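You operate a simulated robot arm through the tools that you are given. There is no shell and no other tool. Be economical: measure what you need, move in short steps, check, and stop when the job is done.

Carry out the task below with a simulated robot arm. There is one attempt and no reset: what you move stays moved.

TASK
Take the rolled cream towel on the top of the door side leaf and put it away on the middle of the table.
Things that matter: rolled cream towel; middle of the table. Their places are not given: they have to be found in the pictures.

It is judged by the outcome, as a careful person would: the job done as asked, and still so three seconds after it is handed in. It fails if anything else is knocked over, pushed out of place, dropped, spilled or broken.

THE ROBOT
A 7-joint arm with a two-finger parallel gripper, fixed in place. Base frame: the origin is at the foot of the arm, x ahead of it, y to its left, z up; the work surface is at about z = 749. Lengths are in mm, angles in rad, forces in N, time in s.
With the tool pointing down near the work surface it reaches from about 200 to 680 mm from the base axis. Its first joint turns from -1.152 to 1.152 rad. Payload 2.4 kg.
Tool frame: the origin (TCP) lies between the finger pads and is the grasp point; the fingertips stand 30 mm ahead of it; z points along the fingers, y is the line along which they close. The gripper opens to 94 mm. The fingers are 28 mm wide and 10 mm thick; the gripper's body (50 by 96 mm) begins 55 mm behind the TCP.
Orientation is that of the tool frame in the base frame, as a unit quaternion [w, x, y, z]. With the fingers straight down and closing along the base's y, the tool's x points along the base's -x, its y along +y and its z along -z.

THE INTERFACE
- The arm moves only by the tool drive_tool. Its arguments are lists of equal length, an entry for each row: "claw": the finger opening in mm, from 0 to 94; "xyz": the shift along the tool's x, y, z in mm, a list of three; "angular": the turn, a rotation vector about the tool's x, y, z in rad, a list of three. In form: {"claw": [claw, ...], "xyz": [[tx, ty, tz], ...], "angular": [[rx, ry, rz], ...]}. A call has 1 to 8 rows; each row shifts and turns the commanded pose from where the row before left it, along the tool's axes as they then stand. A row lasts 0.2 s, in which the tool goes at most 50 mm and 0.15 rad; a call with a longer step from one row to the next is refused whole, and so is a gripper value outside its range. A pose out of reach is approached as far as the arm can. The call stops where the force on the tool passes 40 N (or 10 N more than at its start, if that is more) or the arm is blocked; 0.2 s more then pass. The fingers move at their own pace (about 153 mm/s each) and stop on an object; they squeeze with about 25 N. The grip force told is the motor's: it shows also when the fingers shut on nothing. Time passes only in rows, and 0.2 s behind the last, so rows that do not move let the fingers close. It gives the time, the measured TCP pose, the force on the tool (base axes), the opening and the grip force at its end, in the units of the frame above (readings bear some noise).
- Cameras (640 x 400 px; columns grow to the right, rows downward): "scene" is fixed at [9.3, 455.7, 1455.4]; the picture's right is [-0.95, -0.33, 0.00], its down [-0.15, 0.45, -0.88] and it looks along [0.29, -0.83, -0.47] (base axes); focal length 353 px, centre (320, 200). "wrist" rides on the gripper at [-37, 0, -58] in the tool frame; the picture's right is [0.00, -1.00, 0.00], its down [0.97, 0.00, -0.24] and it looks along [0.24, 0.00, 0.97] (tool axes); focal length 218 px, centre (320, 200).
- grab_frame(camera): a new picture of that camera. No time passes.
- pixel_to_xyz(camera, pixels): for up to 12 pixels [column, row] of the newest picture of that camera ("zoom" is the newest enlarged one), the place [x, y, z] in the base frame of the surface seen there, good to about 3 mm. No time passes.
- zoom(camera, box): a new picture of the part [left, top, right, bottom] of that camera's present view, enlarged. No time passes.
- sign_off(): hands the job in; it is judged then, once.

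Work in short steps. Measure before you move; look again where a grasp or a placing could have gone wrong, and mend it. You have 60 turns and 30 pictures in all, the two below and enlarged ones among them. Open the gripper and draw the arm clear of the work before you hand the job in, unless the task says otherwise; then end with one line.

The tools are called after "Emit:" by a JSON object that holds its "method" and its "body". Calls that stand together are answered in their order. drive_tool: Moves the arm, as the interface text tells. Its arguments: {"type":"object","properties":{"claw":{"type":"array","items":{"type":"number"}},"xyz":{"type":"array","items":{"type":"array","items":{"type":"number"}}},"angular":{"type":"array","items":{"type":"array","items":{"type":"number"}}}},"required":["claw","xyz","angular"]} The other tools are called the same way: grab_frame (camera) takes a picture; pixel_to_xyz (camera, pixels) gives the place of the surface under pixels of a picture; zoom (camera, box) takes an enlarged picture of a part of a camera's view; sign_off () hands the job in.

At the start:

```text
t: 0.0
ee_pos: [255.6, -322.0, 1035.7]
orientation: [0.0, 0.0, 1.0, 0.0]
force: [-0.3, 1.0, -0.5]
grip_width: 93.8
grip_force: 0.1
```

scene: 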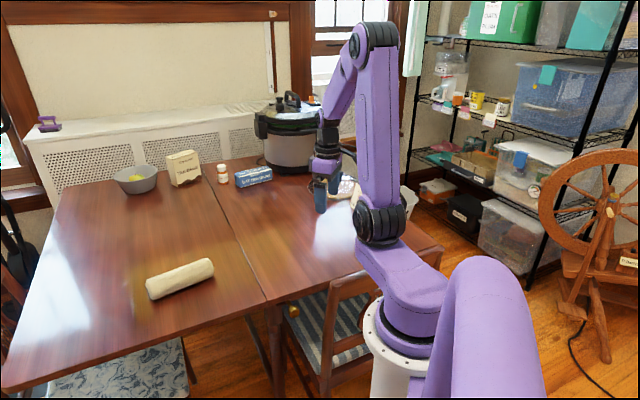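
wrist: 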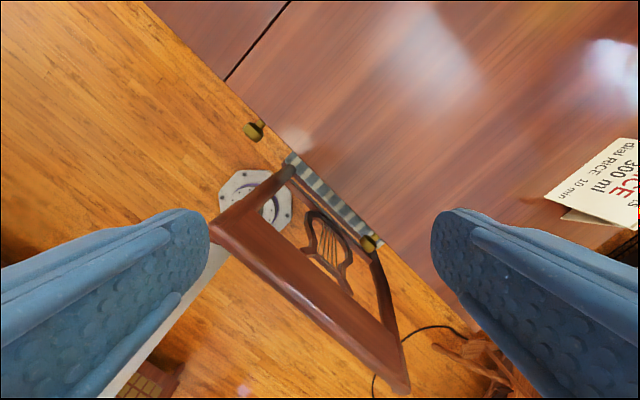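

The towel lies around (180,279) on the left leaf; a seam runs from (202,185) to (265,298). I measure the towel, seam and table edges.

Emit:
{"method": "pixel_to_xyz", "body": {"camera": "scene", "pixels": [[148, 290], [180, 278], [212, 265], [165, 270], [195, 292], [205, 185], [265, 298], [5, 388], [75, 178], [440, 245], [240, 240], [270, 230]]}}

Emit:
{"method": "zoom", "body": {"camera": "scene", "box": [100, 130, 450, 350]}}

```text
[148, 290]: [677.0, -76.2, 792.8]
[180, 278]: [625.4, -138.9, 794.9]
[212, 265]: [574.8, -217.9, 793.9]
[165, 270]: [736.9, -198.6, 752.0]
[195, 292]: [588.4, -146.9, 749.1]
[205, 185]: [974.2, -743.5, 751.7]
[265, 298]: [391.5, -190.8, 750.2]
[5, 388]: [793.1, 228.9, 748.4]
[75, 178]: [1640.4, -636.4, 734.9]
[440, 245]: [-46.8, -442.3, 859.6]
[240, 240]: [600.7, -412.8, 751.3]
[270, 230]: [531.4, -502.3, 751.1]
```

```text
1.82 times, centred on (275, 240) of scene
```

zoom: 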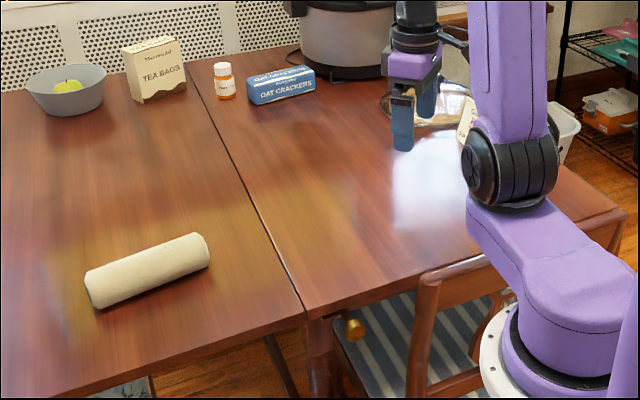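

The seam is at the table's mid-length by rough estimate, but I need to know whether there's a second seam/leaf hidden behind the arm. I check the right edge via the wrist picture.

Emit:
{"method": "pixel_to_xyz", "body": {"camera": "wrist", "pixels": [[226, 80], [253, 128], [290, 160], [385, 245], [420, 280], [425, 200], [600, 190], [630, 235], [290, 3]]}}

Emit:
{"method": "drive_tool", "body": {"claw": [94, 94, 94, 94, 94, 94], "xyz": [[0, 0, -45], [0, 0, -45], [0, 0, -45], [0, 0, -45], [0, 0, -45], [0, 0, 0]], "angular": [[0, 0, 0], [0, 0, 0], [0, 0, 0], [0, 0, 0], [0, 0, 0], [0, 0, 0]]}}

Emit:
{"method": "grab_frame", "body": {"camera": "wrist"}}

Emit:
{"method": "grab_frame", "body": {"camera": "scene"}}

```text
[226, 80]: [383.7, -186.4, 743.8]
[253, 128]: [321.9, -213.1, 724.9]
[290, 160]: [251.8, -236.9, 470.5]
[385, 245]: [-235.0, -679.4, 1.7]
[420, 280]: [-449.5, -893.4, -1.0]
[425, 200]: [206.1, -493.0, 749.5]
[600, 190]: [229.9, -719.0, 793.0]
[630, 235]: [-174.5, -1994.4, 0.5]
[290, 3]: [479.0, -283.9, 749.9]
```

```text
t: 1.4
ee_pos: [258.2, -322.8, 1262.7]
orientation: [0.001, 0.0, 1.0, 0.0]
force: [0.0, -0.9, 0.0]
grip_width: 94.1
grip_force: 0.1
```

```text
26 pictures are left
```

wrist: 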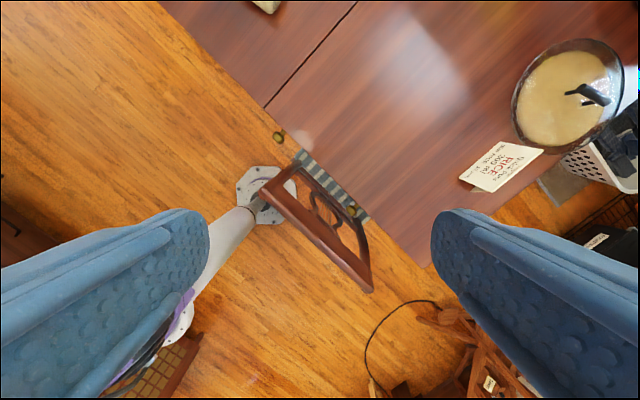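

```text
25 pictures are left
```

scene: 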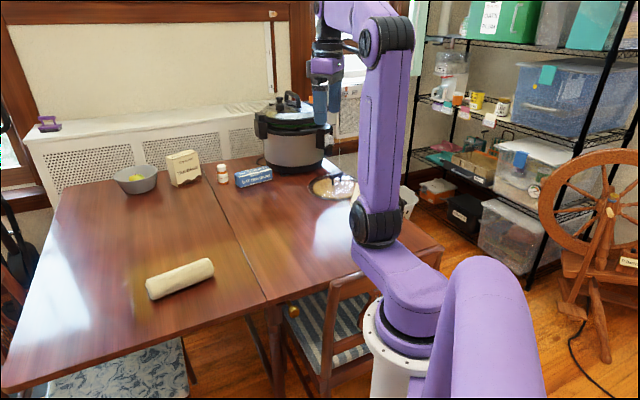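

The right section ends near (428,265) in the wrist view; I zoom to look for a second seam.

Emit:
{"method": "zoom", "body": {"camera": "wrist", "box": [240, 60, 560, 270]}}

Emit:
{"method": "pixel_to_xyz", "body": {"camera": "wrist", "pixels": [[266, 104], [370, 205], [400, 235], [424, 262], [435, 205], [480, 208], [510, 180], [354, 4], [440, 100], [495, 168], [580, 90]]}}

Emit:
{"method": "pixel_to_xyz", "body": {"camera": "scene", "pixels": [[196, 167], [222, 178], [253, 178], [187, 182], [335, 190], [440, 247], [270, 298], [5, 385], [55, 205], [290, 170], [330, 155], [135, 190]]}}

```text
1.90 times, centred on (400, 165) of wrist
```

zoom: 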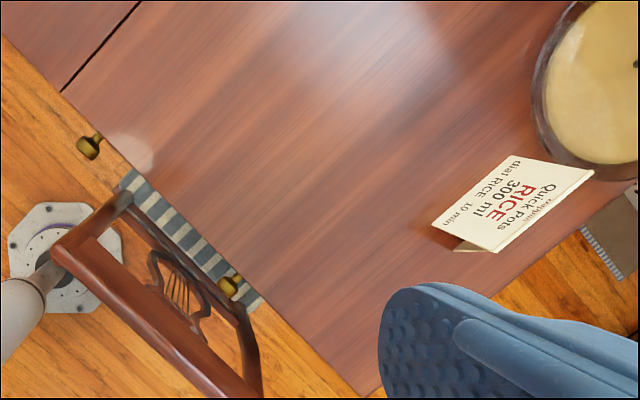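

```text
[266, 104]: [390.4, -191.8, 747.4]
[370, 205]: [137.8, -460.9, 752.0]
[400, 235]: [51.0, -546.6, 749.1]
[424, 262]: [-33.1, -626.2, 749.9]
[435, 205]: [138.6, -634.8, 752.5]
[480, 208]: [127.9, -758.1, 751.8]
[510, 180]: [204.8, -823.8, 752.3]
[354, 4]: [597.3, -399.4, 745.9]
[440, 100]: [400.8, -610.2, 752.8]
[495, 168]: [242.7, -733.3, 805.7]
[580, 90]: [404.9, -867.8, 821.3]
```

```text
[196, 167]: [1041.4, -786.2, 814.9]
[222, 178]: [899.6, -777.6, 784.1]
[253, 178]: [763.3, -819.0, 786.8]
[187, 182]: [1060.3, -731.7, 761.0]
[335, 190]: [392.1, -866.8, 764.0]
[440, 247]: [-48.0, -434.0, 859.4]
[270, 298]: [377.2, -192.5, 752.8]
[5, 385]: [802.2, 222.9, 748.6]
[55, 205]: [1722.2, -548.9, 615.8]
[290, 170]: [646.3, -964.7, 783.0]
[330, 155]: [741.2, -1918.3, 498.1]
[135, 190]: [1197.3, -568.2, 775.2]
```

No second seam shows: the table is a left (door side) leaf and a right part meeting at the seam (391,-191)→(~1080,-850), so the middle is far out. I test empty-handed how far the arm can reach toward it with the tool tilted outward; first I turn and tilt up high.

Emit:
{"method": "drive_tool", "body": {"claw": [94, 94, 94, 94, 94, 94, 94, 94], "xyz": [[0, 0, 0], [0, 0, 0], [0, 0, 0], [0, 0, 0], [0, 0, 0], [0, 0, 0], [0, 0, 0], [0, 0, 0]], "angular": [[0, 0, 0.147], [0, 0, 0.147], [0, 0, 0.147], [0, 0, 0.147], [0, 0, 0.146], [0, -0.15, 0], [0, -0.15, 0], [0, -0.15, 0]]}}

Emit:
{"method": "drive_tool", "body": {"claw": [94, 94, 94, 94, 94, 94, 94, 94], "xyz": [[0, 0, 0], [-5, 6, 46], [-5, 6, 46], [-5, 6, 46], [-5, 6, 46], [-5, 6, 46], [-5, 6, 46], [0, 0, 0]], "angular": [[0, -0.15, 0], [0, 0, 0], [0, 0, 0], [0, 0, 0], [0, 0, 0], [0, 0, 0], [0, 0, 0], [0, 0, 0]]}}

Emit:
{"method": "grab_frame", "body": {"camera": "wrist"}}

```text
t: 3.2
ee_pos: [257.5, -322.6, 1261.7]
orientation: [0.209, 0.35, 0.91, -0.08]
force: [0.3, 0.4, -1.1]
grip_width: 94.1
grip_force: 0.1
```

```text
t: 5.0
ee_pos: [416.8, -419.1, 1051.8]
orientation: [0.275, 0.343, 0.892, -0.106]
force: [-0.4, 0.4, 0.8]
grip_width: 94.0
grip_force: 0.1
```

```text
23 pictures are left
```

wrist: 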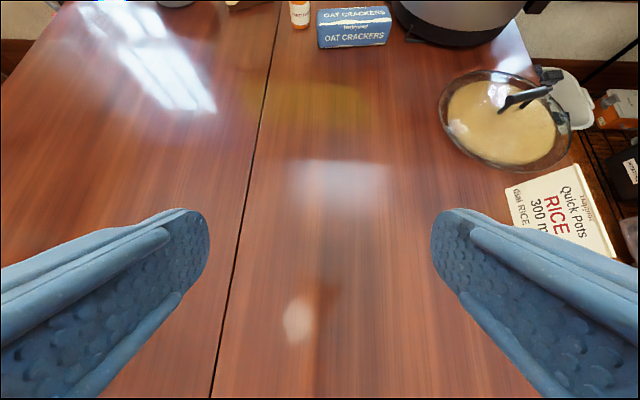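

The right part is one piece; the middle of the table is the open area around the seam. I measure some points and continue down toward it.

Emit:
{"method": "pixel_to_xyz", "body": {"camera": "wrist", "pixels": [[280, 5], [275, 60], [250, 200], [320, 200], [353, 45], [95, 3], [20, 40], [540, 75], [450, 110], [217, 390]]}}

Emit:
{"method": "drive_tool", "body": {"claw": [94, 94, 94, 94, 94, 94, 94], "xyz": [[-5, 6, 46], [-5, 6, 46], [-5, 6, 46], [-5, 6, 46], [-5, 6, 46], [0, 0, 0], [0, 0, 0]], "angular": [[0, 0, 0], [0, 0, 0], [0, 0, 0], [0, 0, 0], [0, 0, 0], [0, 0, 0], [0, 0, 0]]}}

```text
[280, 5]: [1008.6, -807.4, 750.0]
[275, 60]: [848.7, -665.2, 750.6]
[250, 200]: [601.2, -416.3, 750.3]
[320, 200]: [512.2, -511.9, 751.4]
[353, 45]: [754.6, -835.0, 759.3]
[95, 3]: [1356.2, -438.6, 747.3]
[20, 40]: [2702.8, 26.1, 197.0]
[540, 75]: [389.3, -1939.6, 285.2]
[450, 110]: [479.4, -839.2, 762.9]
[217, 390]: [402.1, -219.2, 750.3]
```

```text
t: 6.6
ee_pos: [545.1, -495.0, 874.6]
orientation: [0.275, 0.342, 0.892, -0.105]
force: [0.7, 0.1, 0.9]
grip_width: 93.9
grip_force: 0.1
```

Reached (545,-495) well. I try further out and lower, above bare table.

Emit:
{"method": "drive_tool", "body": {"claw": [94, 94, 94, 94, 94, 94], "xyz": [[0, 9, 30], [0, 9, 30], [0, 8, 30], [-20, 0, 14], [0, 0, 0], [0, 0, 0]], "angular": [[0, 0, 0], [0, 0, 0], [0, 0, 0], [0, 0, 0], [0, 0, 0], [0, 0, 0]]}}

```text
t: 8.0
ee_pos: [598.3, -507.7, 799.8]
orientation: [0.276, 0.342, 0.892, -0.106]
force: [0.1, 0.2, 0.6]
grip_width: 94.0
grip_force: 0.0
out of reach, approached as far as the arm can: row 4
```

The limit with this tilt is about r=780, good enough: I'll place the towel around s≈380 along the seam. Retreat up, then turn to align with the towel (axis azimuth ≈54°).

Emit:
{"method": "drive_tool", "body": {"claw": [94, 94, 94, 94, 94, 94, 94, 94], "xyz": [[10.6, 10.8, -42], [10.6, 10.8, -42], [10.6, 10.8, -42], [10.6, 10.8, -42], [10.6, 10.8, -42], [10.6, 10.8, -42], [10.6, 10.8, -42], [0, 0, 0]], "angular": [[0, 0, 0], [0, 0, 0], [0, 0, 0], [0, 0, 0], [0, 0, 0], [0, 0, 0], [0, 0, 0], [0, 0, 0]]}}

Emit:
{"method": "drive_tool", "body": {"claw": [94, 94, 94, 94, 94, 94, 94, 94], "xyz": [[0, 0, 0], [0, 0, 0], [0, 0, 0], [0, 0, 0], [0, 0, 0], [0, 0, 0], [0, 0, 0], [0, 0, 0]], "angular": [[-0.0791, 0, -0.1155], [-0.0791, 0, -0.1155], [-0.0791, 0, -0.1155], [-0.0791, 0, -0.1155], [-0.0791, 0, -0.1155], [-0.0791, 0, -0.1155], [-0.0791, 0, -0.1155], [-0.0791, 0, -0.1155]]}}

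Emit:
{"method": "drive_tool", "body": {"claw": [94, 94, 94, 94, 94], "xyz": [[0, 0, 0], [0, 0, 0], [0, 0, 0], [0, 0, 0], [0, 0, 0]], "angular": [[-0.0791, 0, -0.1155], [-0.0791, 0, -0.1155], [-0.0791, 0, -0.1155], [-0.0791, 0, -0.1155], [0, 0, 0]]}}

Emit:
{"method": "grab_frame", "body": {"camera": "wrist"}}

```text
t: 9.8
ee_pos: [481.7, -298.5, 1000.6]
orientation: [0.275, 0.342, 0.892, -0.105]
force: [-0.4, -0.8, -0.3]
grip_width: 94.1
grip_force: 0.2
```

```text
t: 11.6
ee_pos: [481.4, -300.2, 1000.0]
orientation: [0.287, -0.159, 0.943, 0.051]
force: [1.0, -0.2, 0.4]
grip_width: 94.0
grip_force: 0.1
out of reach, approached as far as the arm can: row 3
```

```text
t: 12.8
ee_pos: [481.8, -299.0, 1001.4]
orientation: [0.262, -0.413, 0.862, 0.131]
force: [0.0, 0.4, -0.9]
grip_width: 94.1
grip_force: 0.0
```

```text
22 pictures are left
```

wrist: 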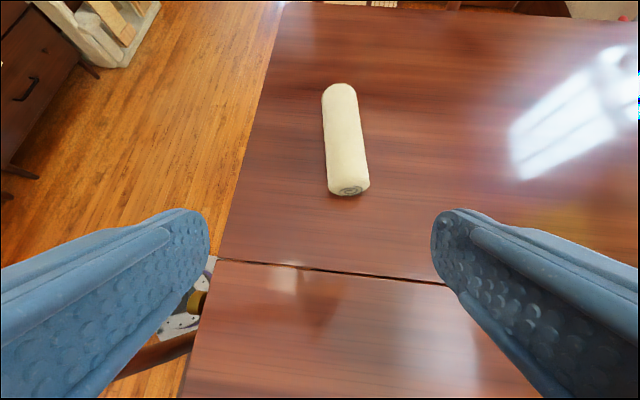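

The towel is clearly seen, end face at (347,188) and far end (340,88). Measure its ends and sides.

Emit:
{"method": "pixel_to_xyz", "body": {"camera": "wrist", "pixels": [[347, 183], [345, 150], [343, 120], [340, 92], [333, 178], [365, 174], [326, 95], [354, 92], [328, 140], [362, 138], [349, 191]]}}

Emit:
{"method": "zoom", "body": {"camera": "wrist", "box": [270, 70, 430, 220]}}

```text
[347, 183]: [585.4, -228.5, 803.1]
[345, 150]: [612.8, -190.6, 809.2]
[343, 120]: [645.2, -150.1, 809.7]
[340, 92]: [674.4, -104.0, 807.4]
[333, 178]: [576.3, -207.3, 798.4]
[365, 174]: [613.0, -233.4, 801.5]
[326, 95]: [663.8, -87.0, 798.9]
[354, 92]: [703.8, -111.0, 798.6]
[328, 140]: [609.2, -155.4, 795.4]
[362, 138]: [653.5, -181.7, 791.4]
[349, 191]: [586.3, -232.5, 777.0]
```

```text
2.67 times, centred on (350, 145) of wrist
```

zoom: 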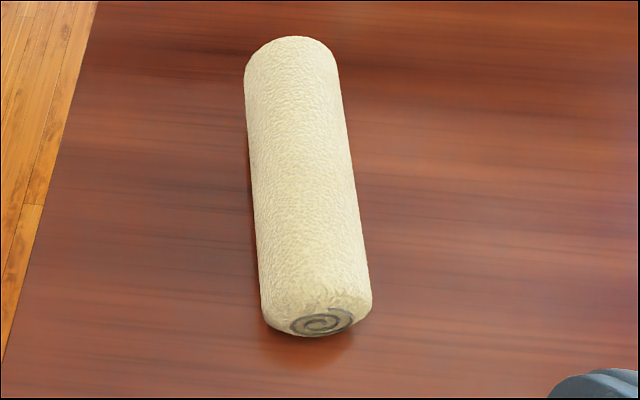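

Towel: centre ≈(632,-165,779), axis azimuth ≈53.5°, ~58 mm thick, ~180 long. I trim the yaw and go to a pregrasp 100 mm back along the tool axis.

Emit:
{"method": "drive_tool", "body": {"claw": [94, 94, 94, 94, 94, 94], "xyz": [[0, 0, 0], [-4.25, -10.2, 42.7], [-4.25, -10.2, 42.7], [-4.25, -10.2, 42.7], [-4.25, -10.2, 42.7], [0, 0, 0]], "angular": [[-0.025, 0, -0.036], [0, 0, 0], [0, 0, 0], [0, 0, 0], [0, 0, 0], [0, 0, 0]]}}

Emit:
{"method": "grab_frame", "body": {"camera": "wrist"}}

```text
t: 14.2
ee_pos: [580.6, -234.3, 872.6]
orientation: [0.259, -0.429, 0.855, 0.135]
force: [-0.6, -0.1, -0.7]
grip_width: 94.2
grip_force: 0.0
```

```text
20 pictures are left
```

wrist: 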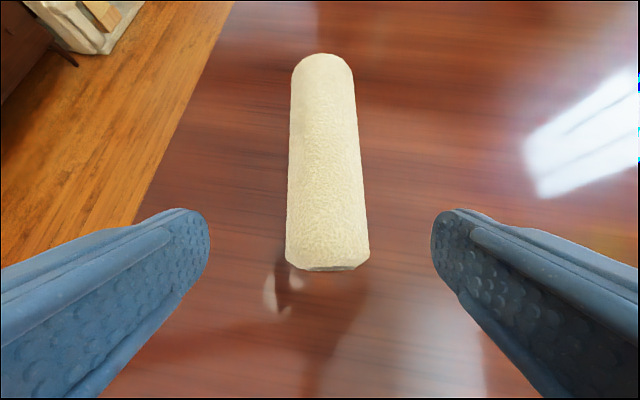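

Well centred between the fingers; I advance along the tool axis to the grasp.

Emit:
{"method": "drive_tool", "body": {"claw": [94, 94, 94, 94, 94], "xyz": [[0, 0, 30], [0, 0, 30], [1, 0, 25], [1, 0, 16], [0, 0, 0]], "angular": [[0, 0, 0], [0, 0, 0], [0, 0, 0], [0, 0, 0], [0, 0, 0]]}}

Emit:
{"method": "grab_frame", "body": {"camera": "wrist"}}

```text
t: 15.4
ee_pos: [611.9, -190.0, 784.8]
orientation: [0.26, -0.43, 0.854, 0.136]
force: [-0.4, -0.1, -0.5]
grip_width: 93.8
grip_force: 0.0
```

```text
19 pictures are left
```

wrist: 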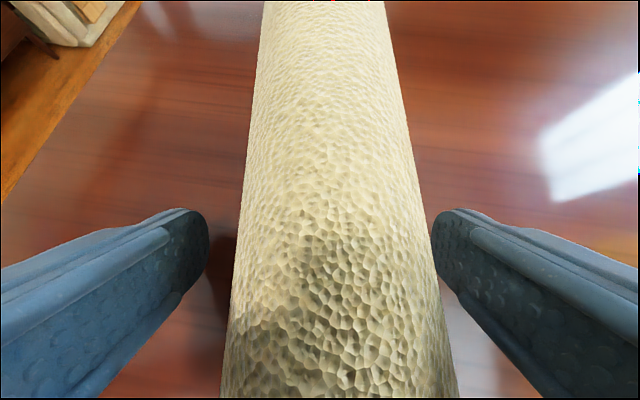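

The towel sits between the fingers; close and let it settle.

Emit:
{"method": "drive_tool", "body": {"claw": [60, 40, 30, 30, 30], "xyz": [[0, -3, 0], [0, 0, 0], [0, 0, 0], [0, 0, 0], [0, 0, 0]], "angular": [[0, 0, 0], [0, 0, 0], [0, 0, 0], [0, 0, 0], [0, 0, 0]]}}

```text
t: 16.6
ee_pos: [615.6, -192.3, 785.2]
orientation: [0.26, -0.431, 0.853, 0.136]
force: [-5.2, 1.4, 7.2]
grip_width: 63.4
grip_force: 25.0
```

Gripped at 63 mm with 25 N. Lift straight up and look.

Emit:
{"method": "drive_tool", "body": {"claw": [30, 30, 30, 30, 30, 30], "xyz": [[-11, 0, -16], [-17, 0, -25], [-17, 0, -25], [-17, 0, -25], [-17, 0, -25], [0, 0, 0]], "angular": [[0, 0, 0], [0, 0, 0], [0, 0, 0], [0, 0, 0], [0, 0, 0], [0, 0, 0]]}}

Emit:
{"method": "grab_frame", "body": {"camera": "scene"}}

```text
t: 18.0
ee_pos: [615.2, -191.3, 925.7]
orientation: [0.26, -0.43, 0.854, 0.136]
force: [0.8, -0.1, -2.3]
grip_width: 63.6
grip_force: 25.2
```

```text
18 pictures are left
```

scene: 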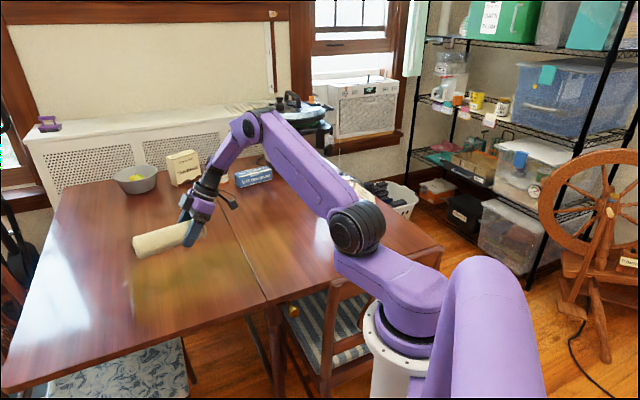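

Held level. Draw back to the place where turning was possible, then turn about the vertical by ≈-96°.

Emit:
{"method": "drive_tool", "body": {"claw": [30, 30, 30, 30, 30], "xyz": [[26, 8.4, -28], [26, 8.4, -28], [26, 8.4, -28], [26, 8.4, -28], [0, 0, 0]], "angular": [[0, 0, 0], [0, 0, 0], [0, 0, 0], [0, 0, 0], [0, 0, 0]]}}

Emit:
{"method": "drive_tool", "body": {"claw": [30, 30, 30, 30, 30, 30, 30], "xyz": [[0, 0, 0], [0, 0, 0], [0, 0, 0], [0, 0, 0], [0, 0, 0], [0, 0, 0], [0, 0, 0]], "angular": [[0.0791, 0, 0.1155], [0.0791, 0, 0.1155], [0.0791, 0, 0.1155], [0.0791, 0, 0.1155], [0.0791, 0, 0.1155], [0.0791, 0, 0.1155], [0, 0, 0]]}}

Emit:
{"method": "drive_tool", "body": {"claw": [30, 30, 30, 30, 30, 30, 30], "xyz": [[0, 0, 0], [0, 0, 0], [0, 0, 0], [0, 0, 0], [0, 0, 0], [0, 0, 0], [0, 0, 0]], "angular": [[0.0791, 0, 0.1155], [0.0791, 0, 0.1155], [0.0791, 0, 0.1155], [0.0791, 0, 0.1155], [0.0791, 0, 0.1155], [0.0791, 0, 0.1155], [0, 0, 0]]}}

```text
t: 19.2
ee_pos: [498.8, -293.6, 960.4]
orientation: [0.259, -0.431, 0.853, 0.136]
force: [-0.7, 0.3, -2.2]
grip_width: 63.5
grip_force: 25.1
```

```text
t: 20.8
ee_pos: [499.9, -293.2, 958.7]
orientation: [0.29, -0.045, 0.956, 0.016]
force: [0.2, 0.9, -1.6]
grip_width: 63.7
grip_force: 25.1
```

```text
t: 22.4
ee_pos: [499.3, -293.3, 960.6]
orientation: [0.271, 0.348, 0.891, -0.109]
force: [0.6, -0.3, -2.6]
grip_width: 63.7
grip_force: 25.0
```

Orientation is the tested one. Move out to 40 mm above the placing spot (590,-497).

Emit:
{"method": "drive_tool", "body": {"claw": [30, 30, 30, 30, 30, 30, 30, 30], "xyz": [[-15.8, -15.1, 37], [-15.8, -15.1, 37], [-15.8, -15.1, 37], [-15.8, -15.1, 37], [-15.8, -15.1, 37], [-15.8, -15.1, 37], [0, 0, 0], [0, 0, 0]], "angular": [[0, 0, 0], [0, 0, 0], [0, 0, 0], [0, 0, 0], [0, 0, 0], [0, 0, 0], [0, 0, 0], [0, 0, 0]]}}

Emit:
{"method": "grab_frame", "body": {"camera": "scene"}}

```text
t: 24.2
ee_pos: [580.4, -479.7, 839.5]
orientation: [0.271, 0.346, 0.892, -0.108]
force: [-0.1, -0.4, -2.3]
grip_width: 63.6
grip_force: 24.7
out of reach, approached as far as the arm can: row 6
```

```text
17 pictures are left
```

scene: 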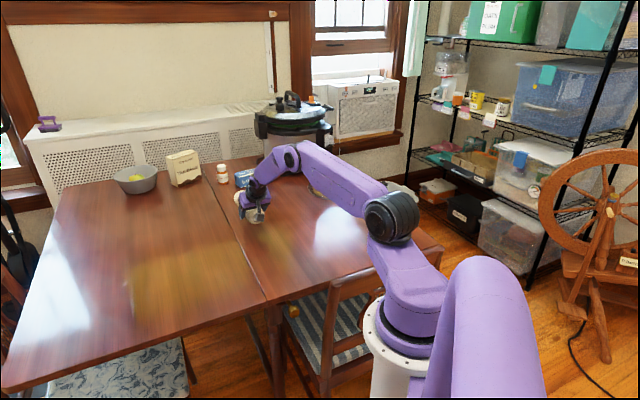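

It stopped at (580,-480,840), short by a little, but the towel's centre is already around the table's middle and beside the seam. Descend gradually.

Emit:
{"method": "drive_tool", "body": {"claw": [30, 30, 30], "xyz": [[8.5, 0, 12.4], [8.5, 0, 12.4], [0, 0, 0]], "angular": [[0, 0, 0], [0, 0, 0], [0, 0, 0]]}}

Emit:
{"method": "grab_frame", "body": {"camera": "wrist"}}

```text
t: 25.0
ee_pos: [579.8, -480.4, 809.4]
orientation: [0.271, 0.347, 0.891, -0.109]
force: [-0.3, 0.4, -3.0]
grip_width: 63.5
grip_force: 25.6
```

```text
16 pictures are left
```

wrist: 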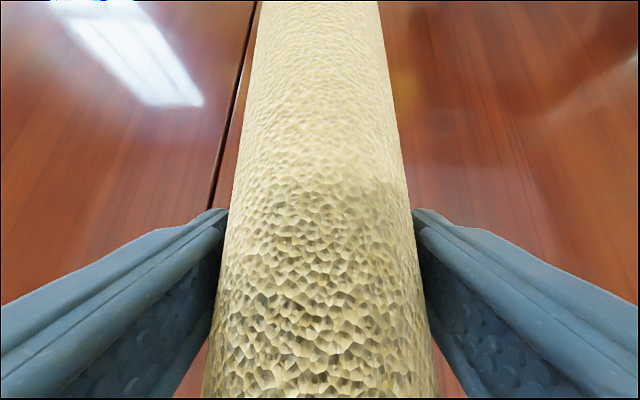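

Clear around it. Try 25 mm further outward at this height.

Emit:
{"method": "drive_tool", "body": {"claw": [30, 30, 30], "xyz": [[-10.3, 0, 7], [-10.3, 0, 7], [0, 0, 0]], "angular": [[0, 0, 0], [0, 0, 0], [0, 0, 0]]}}

```text
t: 25.8
ee_pos: [580.5, -480.7, 811.4]
orientation: [0.272, 0.346, 0.891, -0.108]
force: [-0.2, 0.6, -1.1]
grip_width: 63.5
grip_force: 24.9
out of reach, approached as far as the arm can: row 1, 2
```

Not reachable further; this is fine. Lower the last ~25 mm to the grasp height (785).

Emit:
{"method": "drive_tool", "body": {"claw": [30, 30, 30, 30], "xyz": [[5.1, 0, 7.4], [5.1, 0, 7.4], [3.4, 0, 5], [0, 0, 0]], "angular": [[0, 0, 0], [0, 0, 0], [0, 0, 0], [0, 0, 0]]}}

```text
t: 26.8
ee_pos: [582.4, -480.3, 788.4]
orientation: [0.272, 0.345, 0.892, -0.107]
force: [-0.3, -0.1, 3.2]
grip_width: 63.6
grip_force: 25.4
```

The force has turned upward (contact beginning). Lower 2 mm more and open gently.

Emit:
{"method": "drive_tool", "body": {"claw": [30, 30, 66, 72, 80, 94, 94], "xyz": [[1.1, 0, 1.7], [0, 0, 0], [0, 0, 0], [0, 0, 0], [0, 0, 0], [0, 0, 0], [0, 0, 0]], "angular": [[0, 0, 0], [0, 0, 0], [0, 0, 0], [0, 0, 0], [0, 0, 0], [0, 0, 0], [0, 0, 0]]}}

Emit:
{"method": "grab_frame", "body": {"camera": "wrist"}}

```text
t: 28.4
ee_pos: [580.2, -479.9, 786.5]
orientation: [0.272, 0.347, 0.891, -0.109]
force: [-0.8, 0.5, 0.6]
grip_width: 94.2
grip_force: 0.1
```

```text
15 pictures are left
```

wrist: 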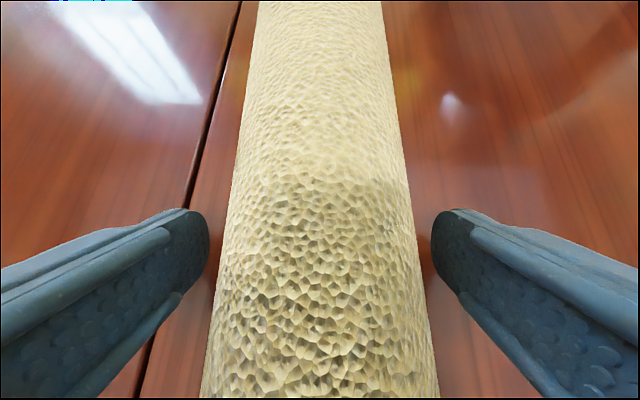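

Released and resting; the fingers are free on both sides. Back out along the tool axis and check.

Emit:
{"method": "drive_tool", "body": {"claw": [94, 94, 94, 94, 94, 94, 94, 94], "xyz": [[0, 0, -25], [0, 0, -30], [0, 0, -35], [0, 0, -40], [0, 0, -40], [0, 0, -40], [0, 0, -40], [0, 0, 0]], "angular": [[0, 0, 0], [0, 0, 0], [0, 0, 0], [0, 0, 0], [0, 0, 0], [0, 0, 0], [0, 0, 0], [0, 0, 0]]}}

Emit:
{"method": "grab_frame", "body": {"camera": "scene"}}

Emit:
{"method": "grab_frame", "body": {"camera": "wrist"}}

```text
t: 30.2
ee_pos: [477.7, -383.0, 991.3]
orientation: [0.27, 0.347, 0.891, -0.108]
force: [0.4, 0.6, -0.3]
grip_width: 93.8
grip_force: 0.1
```

```text
14 pictures are left
```

scene: 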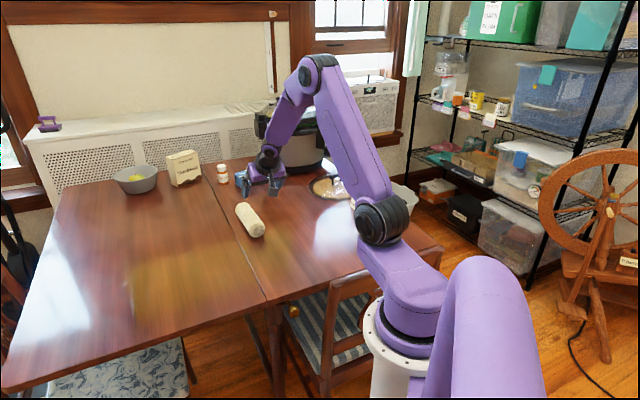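

```text
13 pictures are left
```

wrist: 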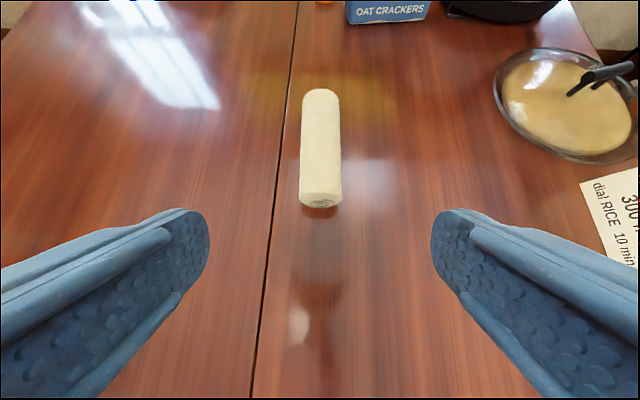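

The towel lies still beside the seam in the middle of the table, nothing else moved, and the arm is clear with the gripper open. Hand in.

Emit:
{"method": "sign_off", "body": {}}

```text
The job is handed in.
```

The rolled cream towel is off the door side leaf and lies flat near the middle of the table, just right of the seam and about 90 mm short of the exact centre by my estimate because the arm couldn't reach further; nothing else was disturbed.
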